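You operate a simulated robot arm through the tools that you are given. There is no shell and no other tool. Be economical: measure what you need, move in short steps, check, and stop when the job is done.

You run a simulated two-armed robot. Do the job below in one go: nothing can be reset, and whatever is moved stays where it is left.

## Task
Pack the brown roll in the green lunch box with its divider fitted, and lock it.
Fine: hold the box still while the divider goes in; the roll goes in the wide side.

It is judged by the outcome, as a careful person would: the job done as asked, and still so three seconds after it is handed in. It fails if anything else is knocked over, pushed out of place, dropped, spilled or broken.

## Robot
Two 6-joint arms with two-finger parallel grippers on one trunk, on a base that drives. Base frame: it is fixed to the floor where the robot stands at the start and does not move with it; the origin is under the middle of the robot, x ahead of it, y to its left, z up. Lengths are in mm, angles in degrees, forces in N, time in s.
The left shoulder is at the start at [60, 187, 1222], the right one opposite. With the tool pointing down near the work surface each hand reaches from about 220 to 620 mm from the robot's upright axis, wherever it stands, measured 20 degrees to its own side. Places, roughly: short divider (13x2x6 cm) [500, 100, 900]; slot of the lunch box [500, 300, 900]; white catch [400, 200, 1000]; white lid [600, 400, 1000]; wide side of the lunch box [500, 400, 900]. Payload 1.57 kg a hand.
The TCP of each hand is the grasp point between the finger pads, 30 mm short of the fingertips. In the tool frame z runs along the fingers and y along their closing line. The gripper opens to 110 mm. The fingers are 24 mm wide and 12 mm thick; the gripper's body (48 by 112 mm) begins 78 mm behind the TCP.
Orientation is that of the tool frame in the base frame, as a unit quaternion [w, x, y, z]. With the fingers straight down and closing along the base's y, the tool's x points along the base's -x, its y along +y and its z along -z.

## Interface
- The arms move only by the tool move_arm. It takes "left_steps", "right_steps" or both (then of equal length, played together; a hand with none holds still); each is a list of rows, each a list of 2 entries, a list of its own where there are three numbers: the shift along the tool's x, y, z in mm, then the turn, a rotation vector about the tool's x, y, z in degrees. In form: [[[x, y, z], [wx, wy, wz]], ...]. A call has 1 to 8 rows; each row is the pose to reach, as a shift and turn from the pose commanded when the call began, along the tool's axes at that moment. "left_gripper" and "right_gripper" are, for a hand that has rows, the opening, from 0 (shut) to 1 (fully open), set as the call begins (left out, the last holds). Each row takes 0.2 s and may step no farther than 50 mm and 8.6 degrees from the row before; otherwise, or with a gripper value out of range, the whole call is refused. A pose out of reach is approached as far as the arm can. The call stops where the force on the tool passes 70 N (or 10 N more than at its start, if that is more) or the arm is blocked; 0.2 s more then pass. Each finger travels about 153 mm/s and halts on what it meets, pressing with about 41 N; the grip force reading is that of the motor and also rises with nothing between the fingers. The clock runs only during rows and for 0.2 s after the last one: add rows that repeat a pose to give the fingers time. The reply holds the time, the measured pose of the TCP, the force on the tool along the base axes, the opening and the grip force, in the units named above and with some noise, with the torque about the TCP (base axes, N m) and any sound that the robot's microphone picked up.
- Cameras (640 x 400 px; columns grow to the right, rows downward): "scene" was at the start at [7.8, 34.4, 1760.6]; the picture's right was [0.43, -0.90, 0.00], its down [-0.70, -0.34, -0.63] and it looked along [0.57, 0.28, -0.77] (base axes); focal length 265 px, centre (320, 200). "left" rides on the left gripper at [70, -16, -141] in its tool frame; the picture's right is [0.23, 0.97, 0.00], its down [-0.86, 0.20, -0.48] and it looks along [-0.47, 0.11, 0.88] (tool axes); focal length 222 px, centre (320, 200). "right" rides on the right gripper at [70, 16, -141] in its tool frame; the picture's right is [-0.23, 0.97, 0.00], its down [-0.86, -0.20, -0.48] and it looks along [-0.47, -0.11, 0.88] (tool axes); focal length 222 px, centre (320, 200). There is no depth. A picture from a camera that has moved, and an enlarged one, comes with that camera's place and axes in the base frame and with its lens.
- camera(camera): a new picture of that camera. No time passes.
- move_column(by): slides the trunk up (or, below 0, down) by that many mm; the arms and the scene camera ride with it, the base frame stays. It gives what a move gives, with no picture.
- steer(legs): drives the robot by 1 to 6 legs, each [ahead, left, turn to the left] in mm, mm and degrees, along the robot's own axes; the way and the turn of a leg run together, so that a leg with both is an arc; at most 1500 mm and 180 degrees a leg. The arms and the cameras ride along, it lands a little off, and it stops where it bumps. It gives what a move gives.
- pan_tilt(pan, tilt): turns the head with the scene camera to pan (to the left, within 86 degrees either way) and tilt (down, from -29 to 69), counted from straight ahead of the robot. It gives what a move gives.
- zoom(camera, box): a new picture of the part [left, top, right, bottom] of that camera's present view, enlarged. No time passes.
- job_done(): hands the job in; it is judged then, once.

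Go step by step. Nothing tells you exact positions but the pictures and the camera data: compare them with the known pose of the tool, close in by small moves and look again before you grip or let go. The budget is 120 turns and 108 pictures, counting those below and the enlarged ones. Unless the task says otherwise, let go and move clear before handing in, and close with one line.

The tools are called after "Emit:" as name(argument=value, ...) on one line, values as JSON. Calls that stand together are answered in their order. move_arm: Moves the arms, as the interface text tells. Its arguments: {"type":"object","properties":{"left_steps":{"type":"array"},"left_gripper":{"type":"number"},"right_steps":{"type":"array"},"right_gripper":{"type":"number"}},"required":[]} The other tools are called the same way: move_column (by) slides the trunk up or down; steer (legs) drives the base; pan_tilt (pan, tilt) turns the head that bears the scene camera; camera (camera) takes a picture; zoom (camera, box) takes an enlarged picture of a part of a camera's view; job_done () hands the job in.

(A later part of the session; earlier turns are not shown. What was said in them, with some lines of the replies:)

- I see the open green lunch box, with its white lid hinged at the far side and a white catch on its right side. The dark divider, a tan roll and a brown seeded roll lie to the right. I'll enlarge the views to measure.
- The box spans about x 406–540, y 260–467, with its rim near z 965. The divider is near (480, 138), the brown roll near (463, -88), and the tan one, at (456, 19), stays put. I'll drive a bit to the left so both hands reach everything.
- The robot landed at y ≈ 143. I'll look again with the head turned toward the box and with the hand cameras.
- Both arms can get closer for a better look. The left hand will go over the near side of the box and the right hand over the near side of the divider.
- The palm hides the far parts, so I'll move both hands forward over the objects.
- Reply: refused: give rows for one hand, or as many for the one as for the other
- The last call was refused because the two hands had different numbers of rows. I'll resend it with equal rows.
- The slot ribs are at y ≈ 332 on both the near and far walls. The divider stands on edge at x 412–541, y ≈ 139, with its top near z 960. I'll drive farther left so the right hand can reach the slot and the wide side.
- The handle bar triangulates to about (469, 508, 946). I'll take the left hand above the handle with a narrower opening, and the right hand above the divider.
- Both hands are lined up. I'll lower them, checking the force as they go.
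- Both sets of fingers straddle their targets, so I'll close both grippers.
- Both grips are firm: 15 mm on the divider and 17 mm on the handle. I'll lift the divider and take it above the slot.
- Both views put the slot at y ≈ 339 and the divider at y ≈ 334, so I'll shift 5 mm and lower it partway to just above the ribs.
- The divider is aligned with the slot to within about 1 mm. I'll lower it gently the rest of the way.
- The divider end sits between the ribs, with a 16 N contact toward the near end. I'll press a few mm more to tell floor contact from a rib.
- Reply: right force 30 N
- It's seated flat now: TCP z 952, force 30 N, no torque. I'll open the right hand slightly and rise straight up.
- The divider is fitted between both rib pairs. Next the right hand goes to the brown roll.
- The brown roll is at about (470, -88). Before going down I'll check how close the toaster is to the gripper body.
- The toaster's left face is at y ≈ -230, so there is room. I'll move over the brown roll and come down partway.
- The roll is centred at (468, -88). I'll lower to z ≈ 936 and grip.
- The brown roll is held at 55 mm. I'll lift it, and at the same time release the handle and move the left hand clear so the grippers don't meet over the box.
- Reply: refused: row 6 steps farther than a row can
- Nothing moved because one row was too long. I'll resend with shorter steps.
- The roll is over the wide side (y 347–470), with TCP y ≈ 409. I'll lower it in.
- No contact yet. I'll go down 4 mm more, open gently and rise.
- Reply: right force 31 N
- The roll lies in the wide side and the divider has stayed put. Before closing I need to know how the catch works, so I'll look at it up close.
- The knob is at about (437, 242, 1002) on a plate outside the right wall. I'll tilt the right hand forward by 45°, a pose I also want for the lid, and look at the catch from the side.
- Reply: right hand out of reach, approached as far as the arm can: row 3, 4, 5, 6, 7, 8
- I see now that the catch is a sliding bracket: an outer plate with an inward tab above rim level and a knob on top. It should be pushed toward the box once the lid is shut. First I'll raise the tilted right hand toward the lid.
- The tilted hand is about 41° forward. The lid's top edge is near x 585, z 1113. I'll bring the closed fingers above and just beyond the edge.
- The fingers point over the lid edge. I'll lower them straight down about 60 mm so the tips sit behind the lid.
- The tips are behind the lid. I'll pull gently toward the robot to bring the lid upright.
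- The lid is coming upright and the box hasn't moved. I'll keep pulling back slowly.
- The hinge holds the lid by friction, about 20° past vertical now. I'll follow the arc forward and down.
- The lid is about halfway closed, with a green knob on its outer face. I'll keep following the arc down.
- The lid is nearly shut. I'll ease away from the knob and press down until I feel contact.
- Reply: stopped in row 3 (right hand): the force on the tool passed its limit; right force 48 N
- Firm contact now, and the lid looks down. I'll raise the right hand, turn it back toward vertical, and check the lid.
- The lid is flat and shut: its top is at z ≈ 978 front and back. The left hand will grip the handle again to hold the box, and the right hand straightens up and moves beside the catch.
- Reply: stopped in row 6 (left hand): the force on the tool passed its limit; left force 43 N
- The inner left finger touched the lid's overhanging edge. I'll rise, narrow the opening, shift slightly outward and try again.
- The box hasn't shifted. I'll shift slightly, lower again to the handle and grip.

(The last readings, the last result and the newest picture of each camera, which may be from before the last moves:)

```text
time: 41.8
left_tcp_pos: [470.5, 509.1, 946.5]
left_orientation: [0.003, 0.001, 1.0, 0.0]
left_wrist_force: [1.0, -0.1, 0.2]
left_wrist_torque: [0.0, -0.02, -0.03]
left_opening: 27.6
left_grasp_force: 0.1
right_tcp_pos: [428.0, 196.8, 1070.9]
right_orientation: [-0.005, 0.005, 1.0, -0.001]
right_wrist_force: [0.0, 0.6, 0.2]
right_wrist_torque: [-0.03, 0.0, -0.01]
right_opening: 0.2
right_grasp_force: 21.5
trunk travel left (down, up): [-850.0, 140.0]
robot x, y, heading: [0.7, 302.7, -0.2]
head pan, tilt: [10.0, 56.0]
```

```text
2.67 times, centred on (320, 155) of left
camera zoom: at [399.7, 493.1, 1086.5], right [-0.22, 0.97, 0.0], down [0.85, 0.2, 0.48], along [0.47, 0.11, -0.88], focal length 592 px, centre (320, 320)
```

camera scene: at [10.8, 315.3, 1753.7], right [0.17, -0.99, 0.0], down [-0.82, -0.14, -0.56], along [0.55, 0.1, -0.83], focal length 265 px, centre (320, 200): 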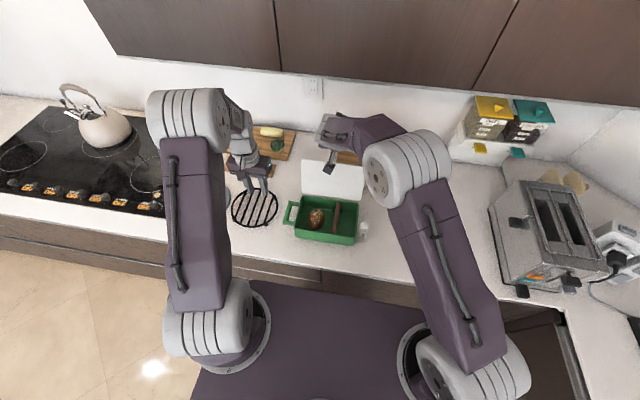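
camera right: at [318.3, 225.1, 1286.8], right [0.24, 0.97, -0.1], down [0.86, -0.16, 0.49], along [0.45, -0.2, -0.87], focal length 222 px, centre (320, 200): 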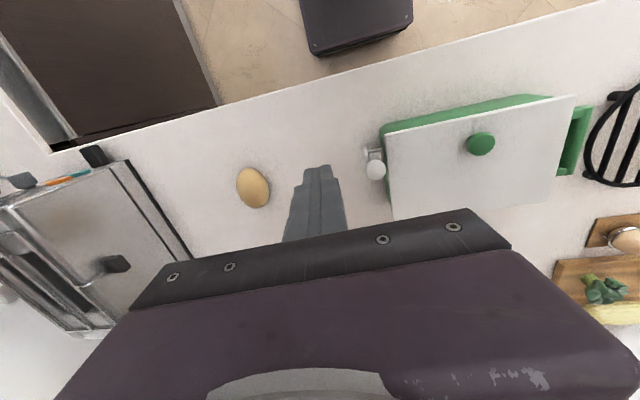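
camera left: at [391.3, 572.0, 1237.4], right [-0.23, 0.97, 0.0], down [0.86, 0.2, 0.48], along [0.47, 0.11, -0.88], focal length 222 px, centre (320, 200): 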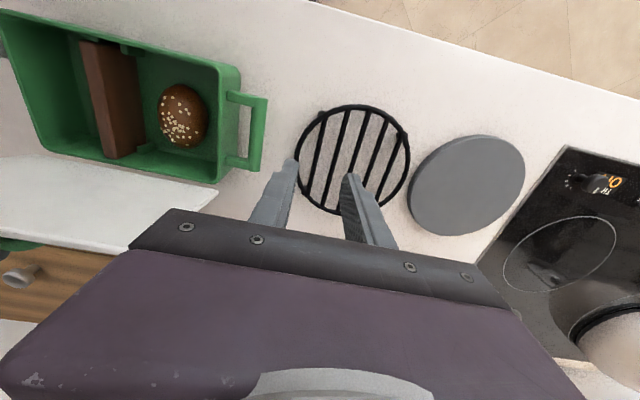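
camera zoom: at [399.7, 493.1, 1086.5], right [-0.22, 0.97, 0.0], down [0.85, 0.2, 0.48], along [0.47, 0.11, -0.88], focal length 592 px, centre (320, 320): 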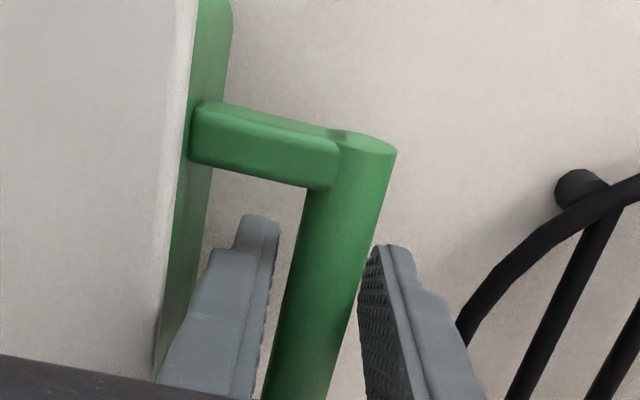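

I'll grip the handle and bring the right fingers down beside the catch plate, still clear of it.

Emit:
move_arm(left_steps=[[[0, 0, 0], [0, 0, 0]], [[0, 0, 0], [0, 0, 0]], [[0, 0, 0], [0, 0, 0]]], right_steps=[[[0, 0, 30], [0, 0, 0]], [[0, 0, 60], [0, 0, 0]], [[0, 0, 86], [0, 0, 0]]], left_gripper=0)

Emit:
zoom(camera="right", box=[240, 80, 480, 230])

Emit:
zoom(camera="scene", box=[330, 200, 394, 240])

```text
time: 42.6
left_tcp_pos: [469.7, 511.2, 945.5]
left_orientation: [0.002, 0.002, 1.0, 0.0]
left_wrist_force: [-0.6, 1.4, 1.0]
left_wrist_torque: [0.06, -0.52, 0.51]
left_opening: 16.9
left_grasp_force: 31.7
right_tcp_pos: [427.1, 196.1, 984.9]
right_orientation: [-0.004, 0.006, 1.0, 0.001]
right_wrist_force: [0.1, 0.3, 0.3]
right_wrist_torque: [0.01, -0.02, 0.02]
right_opening: 0.0
right_grasp_force: 21.1
trunk travel left (down, up): [-850.0, 140.0]
robot x, y, heading: [-0.6, 299.7, 0.1]
head pan, tilt: [10.0, 56.0]
```

```text
2.67 times, centred on (360, 155) of right
camera zoom: at [357.5, 213.0, 1128.4], right [0.24, 0.97, 0.0], down [0.86, -0.21, 0.47], along [0.46, -0.11, -0.88], focal length 592 px, centre (213, 320)
```

zoom: 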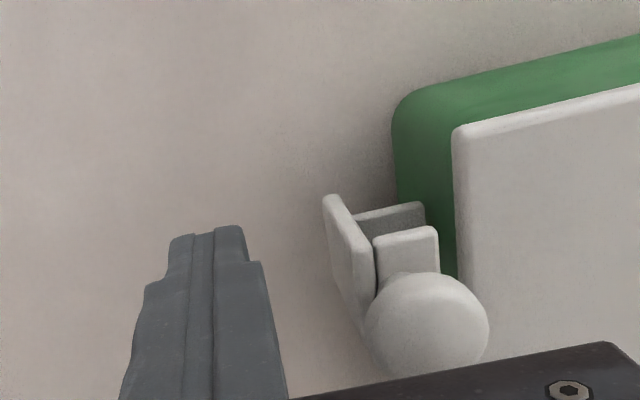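

```text
10.00 times, centred on (362, 220) of scene
camera zoom: at [10.1, 313.6, 1753.7], right [0.17, -0.98, 0.0], down [-0.82, -0.14, -0.56], along [0.55, 0.1, -0.83], focal length 2650 px, centre (-100, 0)
```

zoom: 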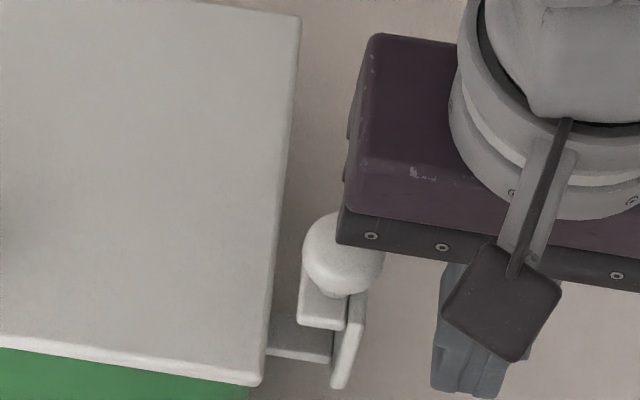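

The fingers are level with the plate. I'll push toward the box in small steps.

Emit:
move_arm(right_steps=[[[0, 10, 0], [0, 0, 0]], [[0, 18, 0], [0, 0, 0]], [[0, 24, 0], [0, 0, 0]], [[0, 30, 0], [0, 0, 0]], [[0, 36, 0], [0, 0, 0]]])

Emit:
zoom(camera="right", box=[240, 80, 480, 230])

Emit:
zoom(camera="scene", box=[330, 200, 394, 240])

```text
time: 43.8
left_tcp_pos: [469.8, 510.7, 946.7]
left_orientation: [0.004, 0.002, 1.0, 0.0]
left_wrist_force: [0.8, 0.6, -0.5]
left_wrist_torque: [0.05, 0.02, 0.5]
left_opening: 17.0
left_grasp_force: 31.7
right_tcp_pos: [427.2, 233.9, 985.0]
right_orientation: [-0.005, 0.005, 1.0, 0.0]
right_wrist_force: [0.1, 0.8, -1.1]
right_wrist_torque: [0.04, -0.02, -0.01]
right_opening: 0.3
right_grasp_force: 21.1
trunk travel left (down, up): [-850.0, 140.0]
robot x, y, heading: [1.5, 298.2, -0.2]
head pan, tilt: [10.0, 56.0]
```

```text
2.67 times, centred on (360, 155) of right
camera zoom: at [357.5, 250.9, 1126.6], right [0.24, 0.97, 0.0], down [0.86, -0.21, 0.47], along [0.46, -0.11, -0.88], focal length 592 px, centre (213, 320)
```

zoom: 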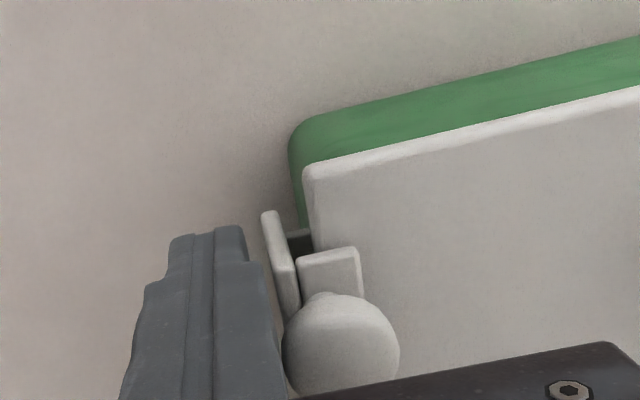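

```text
10.00 times, centred on (362, 220) of scene
camera zoom: at [9.9, 314.0, 1753.7], right [0.17, -0.98, 0.0], down [-0.82, -0.14, -0.56], along [0.55, 0.1, -0.83], focal length 2650 px, centre (-100, 0)
```

zoom: 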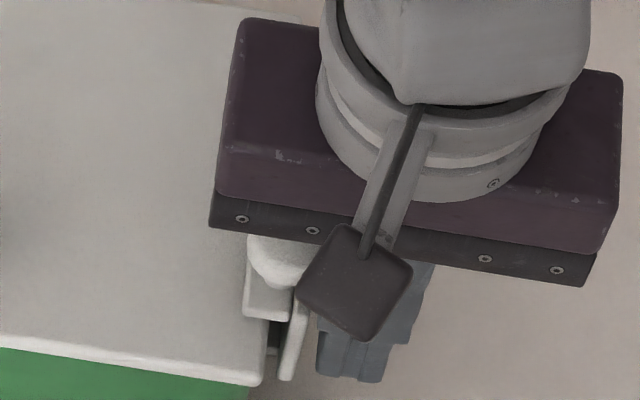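

The catch slides and its tab now goes over the lid. I'll push on until it reaches its stop.

Emit:
move_arm(right_steps=[[[0, 4, 0], [0, 0, 0]], [[0, 8, 0], [0, 0, 0]], [[0, 11, 0], [0, 0, 0]], [[0, 14, 0], [0, 0, 0]], [[0, 17, 0], [0, 0, 0]]])

Emit:
zoom(camera="right", box=[240, 80, 480, 230])

```text
time: 45.0
left_tcp_pos: [470.8, 511.8, 947.1]
left_orientation: [0.003, 0.001, 1.0, 0.001]
left_wrist_force: [3.4, 57.6, -6.7]
left_wrist_torque: [-0.43, 0.29, -0.78]
left_opening: 17.3
left_grasp_force: 32.0
right_tcp_pos: [426.9, 247.3, 983.3]
right_orientation: [-0.007, 0.007, 1.0, -0.002]
right_wrist_force: [-5.3, -59.9, 12.2]
right_wrist_torque: [1.46, -0.15, -0.3]
right_opening: 0.0
right_grasp_force: 21.0
trunk travel left (down, up): [-850.0, 140.0]
robot x, y, heading: [0.6, 299.3, -0.2]
head pan, tilt: [10.0, 56.0]
```

```text
2.67 times, centred on (360, 155) of right
camera zoom: at [358.0, 265.2, 1126.6], right [0.24, 0.97, 0.0], down [0.86, -0.21, 0.47], along [0.45, -0.12, -0.88], focal length 592 px, centre (213, 320)
```

zoom: 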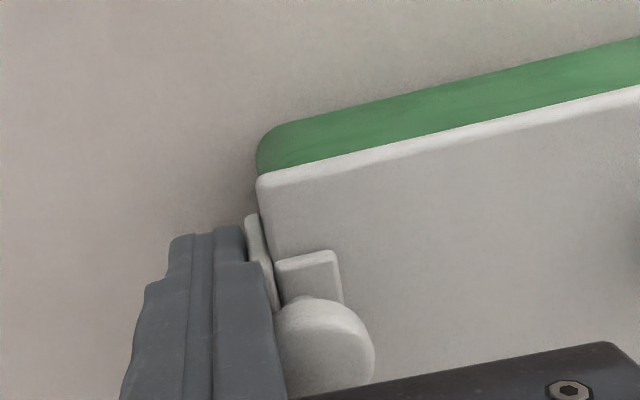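

The plate is hard against its stop at 60 N, with the tab over the lid. I'll back the right hand off sideways, then raise it, and then release the handle.

Emit:
move_arm(right_steps=[[[0, -20, 0], [0, 0, 0]], [[0, -50, 0], [0, 0, 0]], [[0, -60, -40], [0, 0, 0]], [[0, -70, -85], [0, 0, 0]], [[10, -80, -130], [0, 0, 0]]])

Emit:
move_arm(left_steps=[[[0, 0, 0], [0, 0, 0]], [[0, 0, 0], [0, 0, 0]], [[0, 0, -30], [0, 0, 0]], [[0, 0, -70], [0, 0, 0]], [[0, 0, -115], [0, 0, 0]], [[5, 35, -145], [0, 0, 0]]], left_gripper=0.25)

Emit:
zoom(camera="scene", box=[260, 160, 420, 260])

Emit:
camera(camera="right")

Emit:
camera(camera="scene")

```text
time: 46.2
left_tcp_pos: [468.8, 509.8, 946.3]
left_orientation: [0.003, 0.001, 1.0, 0.0]
left_wrist_force: [0.8, -2.3, 0.3]
left_wrist_torque: [-0.22, 0.2, 0.59]
left_opening: 17.0
left_grasp_force: 31.9
right_tcp_pos: [414.4, 171.3, 1113.1]
right_orientation: [-0.004, 0.007, 1.0, -0.001]
right_wrist_force: [0.1, 0.7, -0.8]
right_wrist_torque: [-0.02, -0.01, -0.03]
right_opening: 0.1
right_grasp_force: 20.9
trunk travel left (down, up): [-850.0, 140.0]
robot x, y, heading: [-2.3, 301.1, 0.0]
head pan, tilt: [10.0, 56.0]
```

```text
time: 47.6
left_tcp_pos: [463.1, 544.5, 1090.8]
left_orientation: [0.003, 0.001, 1.0, -0.001]
left_wrist_force: [-0.4, 0.9, -0.1]
left_wrist_torque: [0.01, -0.02, 0.0]
left_opening: 27.7
left_grasp_force: 0.1
right_tcp_pos: [415.5, 172.8, 1113.6]
right_orientation: [-0.004, 0.006, 1.0, 0.0]
right_wrist_force: [0.2, 1.1, -0.4]
right_wrist_torque: [-0.01, -0.05, 0.0]
right_opening: 0.2
right_grasp_force: 21.3
trunk travel left (down, up): [-850.0, 140.0]
robot x, y, heading: [2.3, 299.1, -0.4]
head pan, tilt: [10.0, 56.0]
```

```text
4.00 times, centred on (340, 210) of scene
camera zoom: at [8.3, 315.8, 1753.7], right [0.17, -0.98, 0.0], down [-0.82, -0.14, -0.56], along [0.55, 0.1, -0.83], focal length 1060 px, centre (240, 160)
```

zoom: 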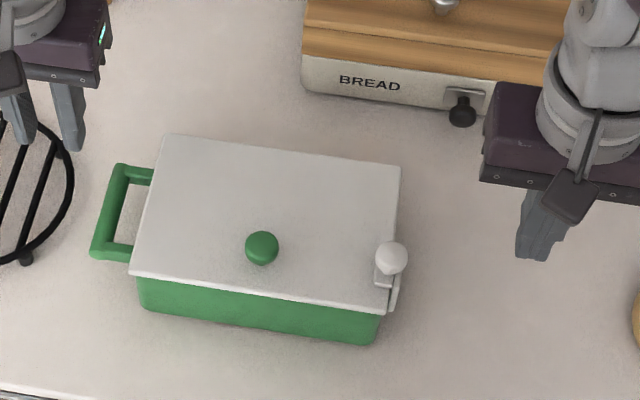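

```text
33 pictures are left
camera right: at [345.0, 190.0, 1256.3], right [0.24, 0.97, 0.0], down [0.86, -0.21, 0.47], along [0.46, -0.11, -0.88], focal length 222 px, centre (320, 200)
```

right: 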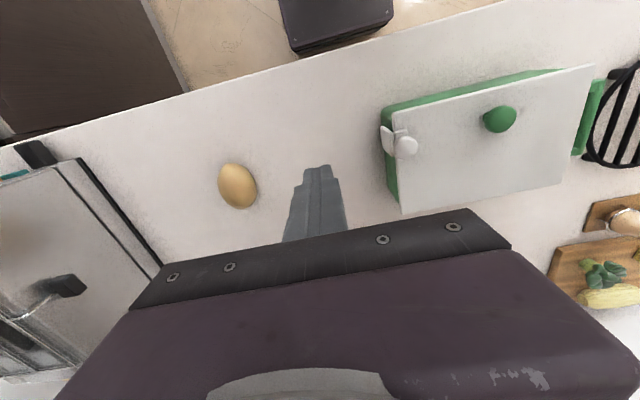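

```text
32 pictures are left
camera scene: at [8.3, 315.8, 1753.7], right [0.17, -0.98, 0.0], down [-0.82, -0.14, -0.56], along [0.55, 0.1, -0.83], focal length 265 px, centre (320, 200)
```

scene: 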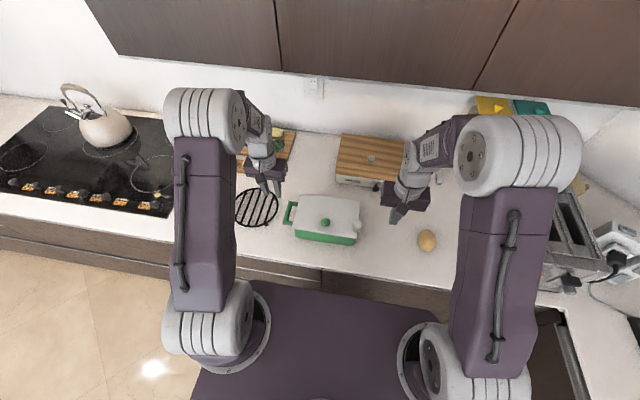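

The lid is shut, the tab lies over it, and nothing else has moved. One close look will confirm the catch is fully home.

Emit:
zoom(camera="right", box=[360, 100, 456, 160])

Emit:
zoom(camera="scene", box=[330, 210, 378, 240])

```text
6.67 times, centred on (408, 130) of right
camera zoom: at [345.0, 190.0, 1256.3], right [0.24, 0.97, 0.0], down [0.86, -0.21, 0.47], along [0.46, -0.11, -0.88], focal length 1481 px, centre (-267, 667)
```

zoom: 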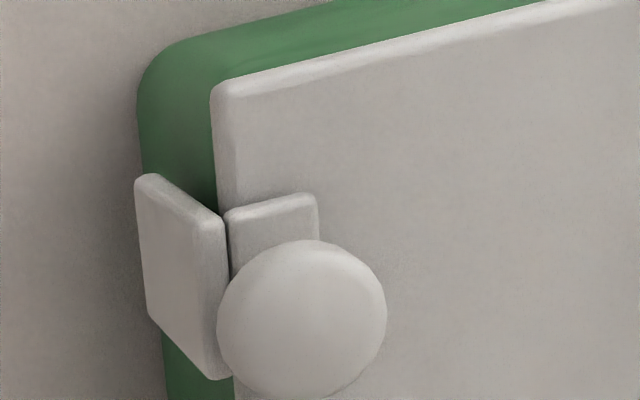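

```text
13.33 times, centred on (354, 225) of scene
camera zoom: at [8.3, 315.8, 1753.7], right [0.17, -0.98, 0.0], down [-0.82, -0.14, -0.56], along [0.55, 0.1, -0.83], focal length 3534 px, centre (-133, -133)
```

zoom: 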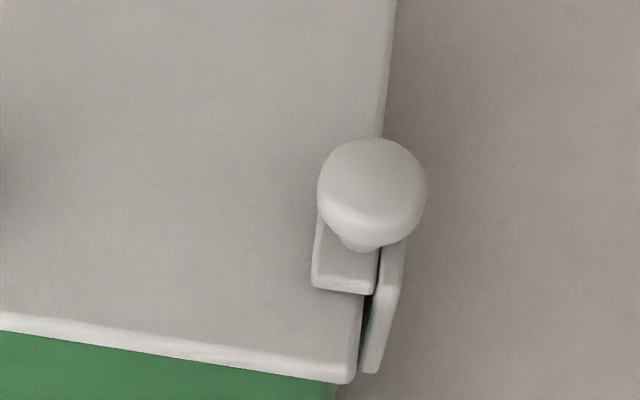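

The tab overlaps the lid and the plate is flush against its edge, so the box is locked. Both hands are clear, and I'm handing it in.

Emit:
job_done()

```text
The job is handed in.
```

The brown roll is in the wide side of the green lunch box with the divider in its slot, the lid is shut and the catch is pushed home over it. Nothing else was moved.
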